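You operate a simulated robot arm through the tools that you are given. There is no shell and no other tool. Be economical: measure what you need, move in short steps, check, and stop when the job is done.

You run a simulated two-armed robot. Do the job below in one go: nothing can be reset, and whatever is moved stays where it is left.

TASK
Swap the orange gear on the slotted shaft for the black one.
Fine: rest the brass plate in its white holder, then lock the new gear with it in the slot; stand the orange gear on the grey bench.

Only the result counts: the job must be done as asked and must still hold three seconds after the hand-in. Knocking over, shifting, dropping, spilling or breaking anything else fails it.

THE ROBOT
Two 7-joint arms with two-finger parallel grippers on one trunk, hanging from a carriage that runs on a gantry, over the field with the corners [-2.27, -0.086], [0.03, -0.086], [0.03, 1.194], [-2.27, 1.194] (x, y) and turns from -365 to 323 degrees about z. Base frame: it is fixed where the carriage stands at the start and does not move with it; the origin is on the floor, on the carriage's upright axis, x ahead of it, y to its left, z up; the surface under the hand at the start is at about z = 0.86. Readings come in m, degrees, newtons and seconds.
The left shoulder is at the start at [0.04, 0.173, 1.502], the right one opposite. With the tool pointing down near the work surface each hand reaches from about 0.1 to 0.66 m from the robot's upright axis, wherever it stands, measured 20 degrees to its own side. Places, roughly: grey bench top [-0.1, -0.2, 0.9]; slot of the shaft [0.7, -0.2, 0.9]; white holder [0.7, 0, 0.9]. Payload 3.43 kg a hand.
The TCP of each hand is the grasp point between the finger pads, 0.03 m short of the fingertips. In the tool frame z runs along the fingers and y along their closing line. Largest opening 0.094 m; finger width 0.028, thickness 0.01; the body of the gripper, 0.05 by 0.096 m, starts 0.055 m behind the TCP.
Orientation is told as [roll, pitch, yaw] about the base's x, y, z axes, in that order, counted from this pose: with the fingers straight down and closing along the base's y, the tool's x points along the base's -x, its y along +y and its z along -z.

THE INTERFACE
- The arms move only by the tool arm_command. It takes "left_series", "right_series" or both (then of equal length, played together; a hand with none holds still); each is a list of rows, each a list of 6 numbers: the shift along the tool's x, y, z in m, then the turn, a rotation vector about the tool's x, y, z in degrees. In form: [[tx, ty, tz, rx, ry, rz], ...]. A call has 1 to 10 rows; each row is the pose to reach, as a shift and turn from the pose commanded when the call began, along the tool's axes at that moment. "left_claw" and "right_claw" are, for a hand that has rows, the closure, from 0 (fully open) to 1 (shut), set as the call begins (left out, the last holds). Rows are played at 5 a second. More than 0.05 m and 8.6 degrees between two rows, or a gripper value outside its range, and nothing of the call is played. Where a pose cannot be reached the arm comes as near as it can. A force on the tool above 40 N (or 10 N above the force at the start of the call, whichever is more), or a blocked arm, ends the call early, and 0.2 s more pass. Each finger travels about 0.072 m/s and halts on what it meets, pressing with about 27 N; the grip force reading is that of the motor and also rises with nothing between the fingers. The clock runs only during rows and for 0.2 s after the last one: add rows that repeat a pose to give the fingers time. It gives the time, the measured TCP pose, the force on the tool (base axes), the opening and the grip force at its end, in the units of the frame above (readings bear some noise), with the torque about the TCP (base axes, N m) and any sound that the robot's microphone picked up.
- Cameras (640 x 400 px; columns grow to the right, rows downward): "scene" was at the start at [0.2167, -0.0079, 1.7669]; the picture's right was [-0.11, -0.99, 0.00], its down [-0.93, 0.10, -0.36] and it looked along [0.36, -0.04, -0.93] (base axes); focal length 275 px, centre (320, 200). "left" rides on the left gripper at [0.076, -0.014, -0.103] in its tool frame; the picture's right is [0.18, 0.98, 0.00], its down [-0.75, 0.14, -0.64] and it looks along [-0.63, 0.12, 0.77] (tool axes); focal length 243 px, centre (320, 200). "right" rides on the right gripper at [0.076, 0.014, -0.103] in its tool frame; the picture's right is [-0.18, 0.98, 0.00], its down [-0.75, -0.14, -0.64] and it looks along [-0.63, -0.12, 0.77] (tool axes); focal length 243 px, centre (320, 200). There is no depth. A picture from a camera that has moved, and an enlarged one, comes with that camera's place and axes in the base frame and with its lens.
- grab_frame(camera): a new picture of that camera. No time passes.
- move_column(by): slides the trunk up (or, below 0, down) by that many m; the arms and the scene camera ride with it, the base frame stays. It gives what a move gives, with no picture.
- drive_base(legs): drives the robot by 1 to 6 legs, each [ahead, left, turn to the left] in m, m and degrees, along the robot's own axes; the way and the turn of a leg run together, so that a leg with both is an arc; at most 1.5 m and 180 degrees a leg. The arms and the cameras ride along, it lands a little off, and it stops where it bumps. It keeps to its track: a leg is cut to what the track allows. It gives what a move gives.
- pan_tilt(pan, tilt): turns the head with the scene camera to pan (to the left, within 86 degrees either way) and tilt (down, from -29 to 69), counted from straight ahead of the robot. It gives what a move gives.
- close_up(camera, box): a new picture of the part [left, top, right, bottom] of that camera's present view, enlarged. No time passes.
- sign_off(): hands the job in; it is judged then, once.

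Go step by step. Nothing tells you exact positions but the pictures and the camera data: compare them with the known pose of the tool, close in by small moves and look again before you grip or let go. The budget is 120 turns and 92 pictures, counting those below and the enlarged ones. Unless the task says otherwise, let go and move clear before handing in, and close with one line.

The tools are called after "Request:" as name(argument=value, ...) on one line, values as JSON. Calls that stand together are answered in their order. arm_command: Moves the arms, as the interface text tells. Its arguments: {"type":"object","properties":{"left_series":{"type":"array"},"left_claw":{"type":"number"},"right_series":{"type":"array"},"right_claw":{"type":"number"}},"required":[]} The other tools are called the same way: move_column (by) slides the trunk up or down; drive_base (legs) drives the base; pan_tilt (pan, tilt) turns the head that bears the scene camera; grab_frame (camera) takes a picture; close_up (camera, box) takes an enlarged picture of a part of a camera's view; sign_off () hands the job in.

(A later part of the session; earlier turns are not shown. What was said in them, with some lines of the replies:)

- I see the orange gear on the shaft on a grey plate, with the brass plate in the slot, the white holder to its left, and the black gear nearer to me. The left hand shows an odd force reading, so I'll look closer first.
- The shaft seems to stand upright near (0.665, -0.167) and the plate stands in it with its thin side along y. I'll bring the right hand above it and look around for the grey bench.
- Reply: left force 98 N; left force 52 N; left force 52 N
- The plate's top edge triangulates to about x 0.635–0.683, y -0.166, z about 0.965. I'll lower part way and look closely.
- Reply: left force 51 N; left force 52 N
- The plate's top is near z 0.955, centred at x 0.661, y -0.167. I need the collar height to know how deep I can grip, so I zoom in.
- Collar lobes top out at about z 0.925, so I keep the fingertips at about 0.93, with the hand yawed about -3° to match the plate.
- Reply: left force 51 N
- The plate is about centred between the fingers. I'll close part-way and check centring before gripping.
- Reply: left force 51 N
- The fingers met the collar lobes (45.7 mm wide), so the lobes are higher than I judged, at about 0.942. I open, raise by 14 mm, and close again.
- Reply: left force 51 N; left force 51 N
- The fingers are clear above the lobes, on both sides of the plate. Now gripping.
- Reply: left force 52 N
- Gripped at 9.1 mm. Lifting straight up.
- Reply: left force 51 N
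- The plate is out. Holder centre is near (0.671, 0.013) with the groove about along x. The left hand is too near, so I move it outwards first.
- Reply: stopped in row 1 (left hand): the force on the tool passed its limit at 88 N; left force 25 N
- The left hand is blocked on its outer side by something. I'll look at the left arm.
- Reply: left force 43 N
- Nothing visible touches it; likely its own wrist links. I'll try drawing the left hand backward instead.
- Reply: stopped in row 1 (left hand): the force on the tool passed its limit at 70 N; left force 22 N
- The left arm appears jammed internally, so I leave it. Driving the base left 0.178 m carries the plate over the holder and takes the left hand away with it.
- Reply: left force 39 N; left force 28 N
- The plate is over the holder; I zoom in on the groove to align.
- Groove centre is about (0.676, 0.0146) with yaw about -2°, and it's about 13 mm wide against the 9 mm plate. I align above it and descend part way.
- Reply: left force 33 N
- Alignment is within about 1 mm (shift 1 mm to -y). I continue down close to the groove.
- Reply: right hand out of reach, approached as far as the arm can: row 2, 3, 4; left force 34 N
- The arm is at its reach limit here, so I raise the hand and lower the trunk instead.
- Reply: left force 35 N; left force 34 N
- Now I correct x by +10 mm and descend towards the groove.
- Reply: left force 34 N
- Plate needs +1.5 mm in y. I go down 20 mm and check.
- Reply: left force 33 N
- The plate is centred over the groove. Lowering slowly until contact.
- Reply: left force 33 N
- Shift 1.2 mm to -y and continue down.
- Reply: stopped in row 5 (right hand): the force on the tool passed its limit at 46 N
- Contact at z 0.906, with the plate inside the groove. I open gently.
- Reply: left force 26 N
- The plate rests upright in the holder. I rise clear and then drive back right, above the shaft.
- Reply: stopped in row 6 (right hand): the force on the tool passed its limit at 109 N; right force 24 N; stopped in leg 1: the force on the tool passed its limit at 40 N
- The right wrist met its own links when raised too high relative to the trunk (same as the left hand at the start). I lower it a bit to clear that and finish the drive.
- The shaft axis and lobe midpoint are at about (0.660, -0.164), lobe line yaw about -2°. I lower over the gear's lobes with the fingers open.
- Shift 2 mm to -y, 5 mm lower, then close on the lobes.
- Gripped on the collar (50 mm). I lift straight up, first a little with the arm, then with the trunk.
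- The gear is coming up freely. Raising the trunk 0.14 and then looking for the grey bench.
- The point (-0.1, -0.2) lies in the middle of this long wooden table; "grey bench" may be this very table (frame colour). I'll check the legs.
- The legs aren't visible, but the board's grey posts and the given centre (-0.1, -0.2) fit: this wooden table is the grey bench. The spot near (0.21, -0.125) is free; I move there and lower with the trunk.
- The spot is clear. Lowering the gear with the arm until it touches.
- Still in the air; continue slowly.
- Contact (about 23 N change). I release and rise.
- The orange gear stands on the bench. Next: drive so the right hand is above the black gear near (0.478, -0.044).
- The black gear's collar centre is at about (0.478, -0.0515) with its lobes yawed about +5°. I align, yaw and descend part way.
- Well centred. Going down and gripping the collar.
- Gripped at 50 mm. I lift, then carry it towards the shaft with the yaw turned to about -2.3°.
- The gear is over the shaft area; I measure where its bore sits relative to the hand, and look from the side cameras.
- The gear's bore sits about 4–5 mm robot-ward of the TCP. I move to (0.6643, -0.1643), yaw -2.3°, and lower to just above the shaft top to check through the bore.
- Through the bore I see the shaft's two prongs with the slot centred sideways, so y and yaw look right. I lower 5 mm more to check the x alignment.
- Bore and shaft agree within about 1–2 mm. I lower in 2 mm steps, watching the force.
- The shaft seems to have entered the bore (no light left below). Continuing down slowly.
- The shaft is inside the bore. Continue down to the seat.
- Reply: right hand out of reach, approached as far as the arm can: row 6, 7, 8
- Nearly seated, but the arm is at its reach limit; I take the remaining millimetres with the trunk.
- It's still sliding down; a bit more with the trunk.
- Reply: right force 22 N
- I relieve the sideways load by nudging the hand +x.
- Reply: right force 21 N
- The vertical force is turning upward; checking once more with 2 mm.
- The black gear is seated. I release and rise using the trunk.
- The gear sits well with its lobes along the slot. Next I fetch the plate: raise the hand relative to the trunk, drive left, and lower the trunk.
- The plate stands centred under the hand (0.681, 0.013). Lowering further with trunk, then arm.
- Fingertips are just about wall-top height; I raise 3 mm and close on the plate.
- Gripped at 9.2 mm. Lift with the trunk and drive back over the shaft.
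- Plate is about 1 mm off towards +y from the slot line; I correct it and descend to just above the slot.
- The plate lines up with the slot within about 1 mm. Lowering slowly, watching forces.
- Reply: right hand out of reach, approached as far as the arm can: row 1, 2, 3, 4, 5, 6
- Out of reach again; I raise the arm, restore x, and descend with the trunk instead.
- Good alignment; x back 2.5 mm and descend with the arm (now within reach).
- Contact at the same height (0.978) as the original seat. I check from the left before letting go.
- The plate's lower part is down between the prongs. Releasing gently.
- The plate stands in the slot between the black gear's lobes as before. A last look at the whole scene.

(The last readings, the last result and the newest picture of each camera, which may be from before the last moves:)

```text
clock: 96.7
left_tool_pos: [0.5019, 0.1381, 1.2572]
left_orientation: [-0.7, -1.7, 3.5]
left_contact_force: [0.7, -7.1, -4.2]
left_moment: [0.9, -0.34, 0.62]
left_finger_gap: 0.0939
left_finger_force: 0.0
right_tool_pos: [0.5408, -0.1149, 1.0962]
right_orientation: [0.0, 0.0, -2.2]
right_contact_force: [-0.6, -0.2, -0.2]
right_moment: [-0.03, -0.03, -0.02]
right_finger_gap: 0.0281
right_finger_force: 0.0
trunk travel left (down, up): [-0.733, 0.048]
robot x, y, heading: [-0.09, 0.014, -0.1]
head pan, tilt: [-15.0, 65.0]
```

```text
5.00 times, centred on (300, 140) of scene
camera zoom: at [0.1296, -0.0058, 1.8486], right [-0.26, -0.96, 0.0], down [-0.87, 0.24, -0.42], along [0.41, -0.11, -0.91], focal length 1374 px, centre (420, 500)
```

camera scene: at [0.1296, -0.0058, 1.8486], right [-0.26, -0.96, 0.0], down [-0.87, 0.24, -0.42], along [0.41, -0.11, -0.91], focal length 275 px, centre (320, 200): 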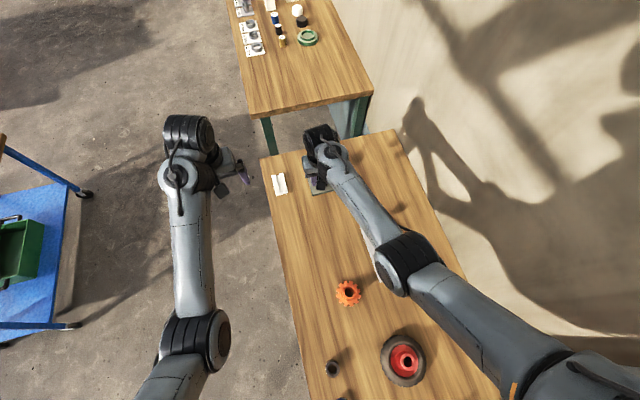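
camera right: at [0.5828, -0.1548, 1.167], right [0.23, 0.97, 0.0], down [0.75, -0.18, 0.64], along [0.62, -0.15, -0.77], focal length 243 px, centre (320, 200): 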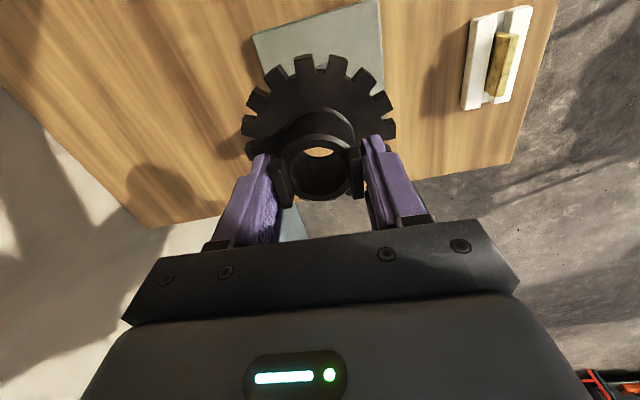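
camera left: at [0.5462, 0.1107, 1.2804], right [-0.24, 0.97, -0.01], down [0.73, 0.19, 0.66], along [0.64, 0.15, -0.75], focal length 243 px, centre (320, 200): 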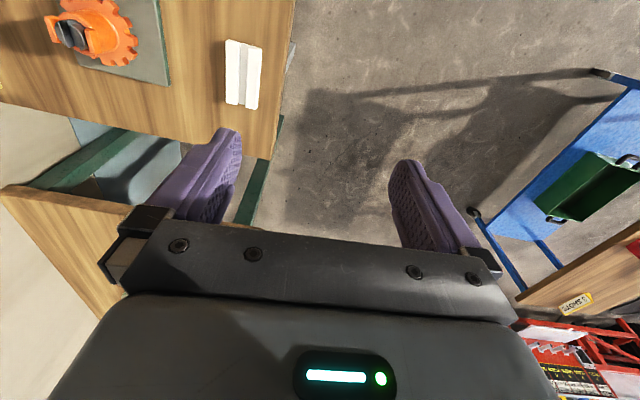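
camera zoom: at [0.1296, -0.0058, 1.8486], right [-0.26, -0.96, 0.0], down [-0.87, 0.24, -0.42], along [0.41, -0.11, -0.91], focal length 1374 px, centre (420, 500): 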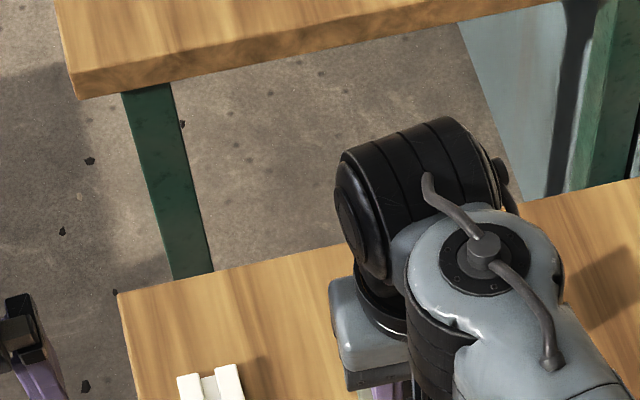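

The far bench has the green frame, and the orange gear stands on ours, the grey one. One last check of the shaft with the right camera.

Request:
close_up(camera="right", box=[180, 60, 400, 225])

Request:
drive_base(legs=[[-0.25, 0.05, 0]])

Request:
close_up(camera="scene", box=[220, 60, 380, 180])

```text
2.42 times, centred on (290, 142) of right
camera zoom: at [0.465, -0.0987, 1.2], right [0.22, 0.98, 0.0], down [0.75, -0.17, 0.64], along [0.63, -0.14, -0.77], focal length 588 px, centre (393, 339)
```

zoom: 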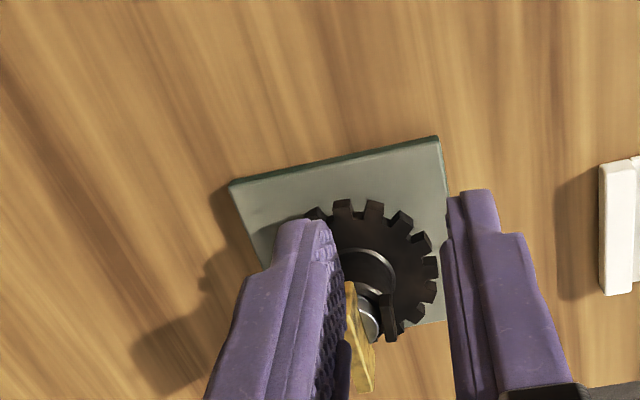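

```text
clock: 98.5
left_tool_pos: [0.2528, 0.1908, 1.2575]
left_orientation: [-0.7, -1.8, 3.6]
left_contact_force: [0.9, -5.8, -3.9]
left_moment: [0.83, -0.26, 0.57]
left_finger_gap: 0.094
left_finger_force: 0.0
right_tool_pos: [0.2925, -0.0621, 1.0973]
right_orientation: [0.0, 0.0, -1.9]
right_contact_force: [-1.0, -0.1, 0.7]
right_moment: [-0.01, 0.01, -0.01]
right_finger_gap: 0.028
right_finger_force: 0.1
trunk travel left (down, up): [-0.733, 0.048]
robot x, y, heading: [-0.3414, 0.0662, -0.4]
head pan, tilt: [-15.0, 65.0]
```

```text
3.33 times, centred on (300, 120) of scene
camera zoom: at [-0.1195, 0.0462, 1.8487], right [-0.26, -0.97, 0.0], down [-0.88, 0.24, -0.42], along [0.41, -0.11, -0.91], focal length 916 px, centre (387, 467)
```

zoom: 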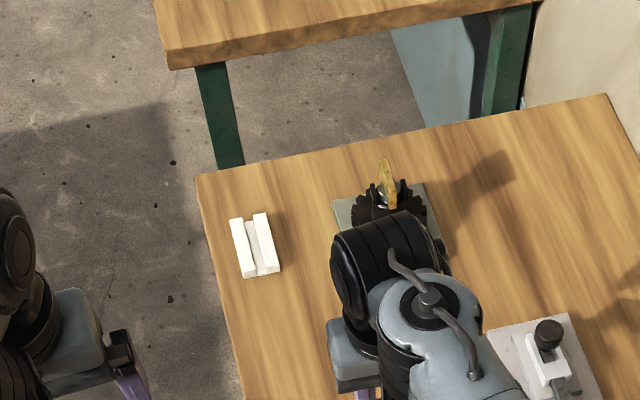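

The black gear sits on the shaft with the brass plate upright in the slot. The orange gear stands on the bench, and the hands are clear, so I hand in.

Request:
sign_off()

```text
The job is handed in.
```

The gears are swapped: the black gear is seated on the slotted shaft, locked by the brass plate, which I rested in the white holder in between. The orange gear stands on the wooden-topped bench, which I took to be the grey one from its position and the grey posts behind it; its legs were never in view.
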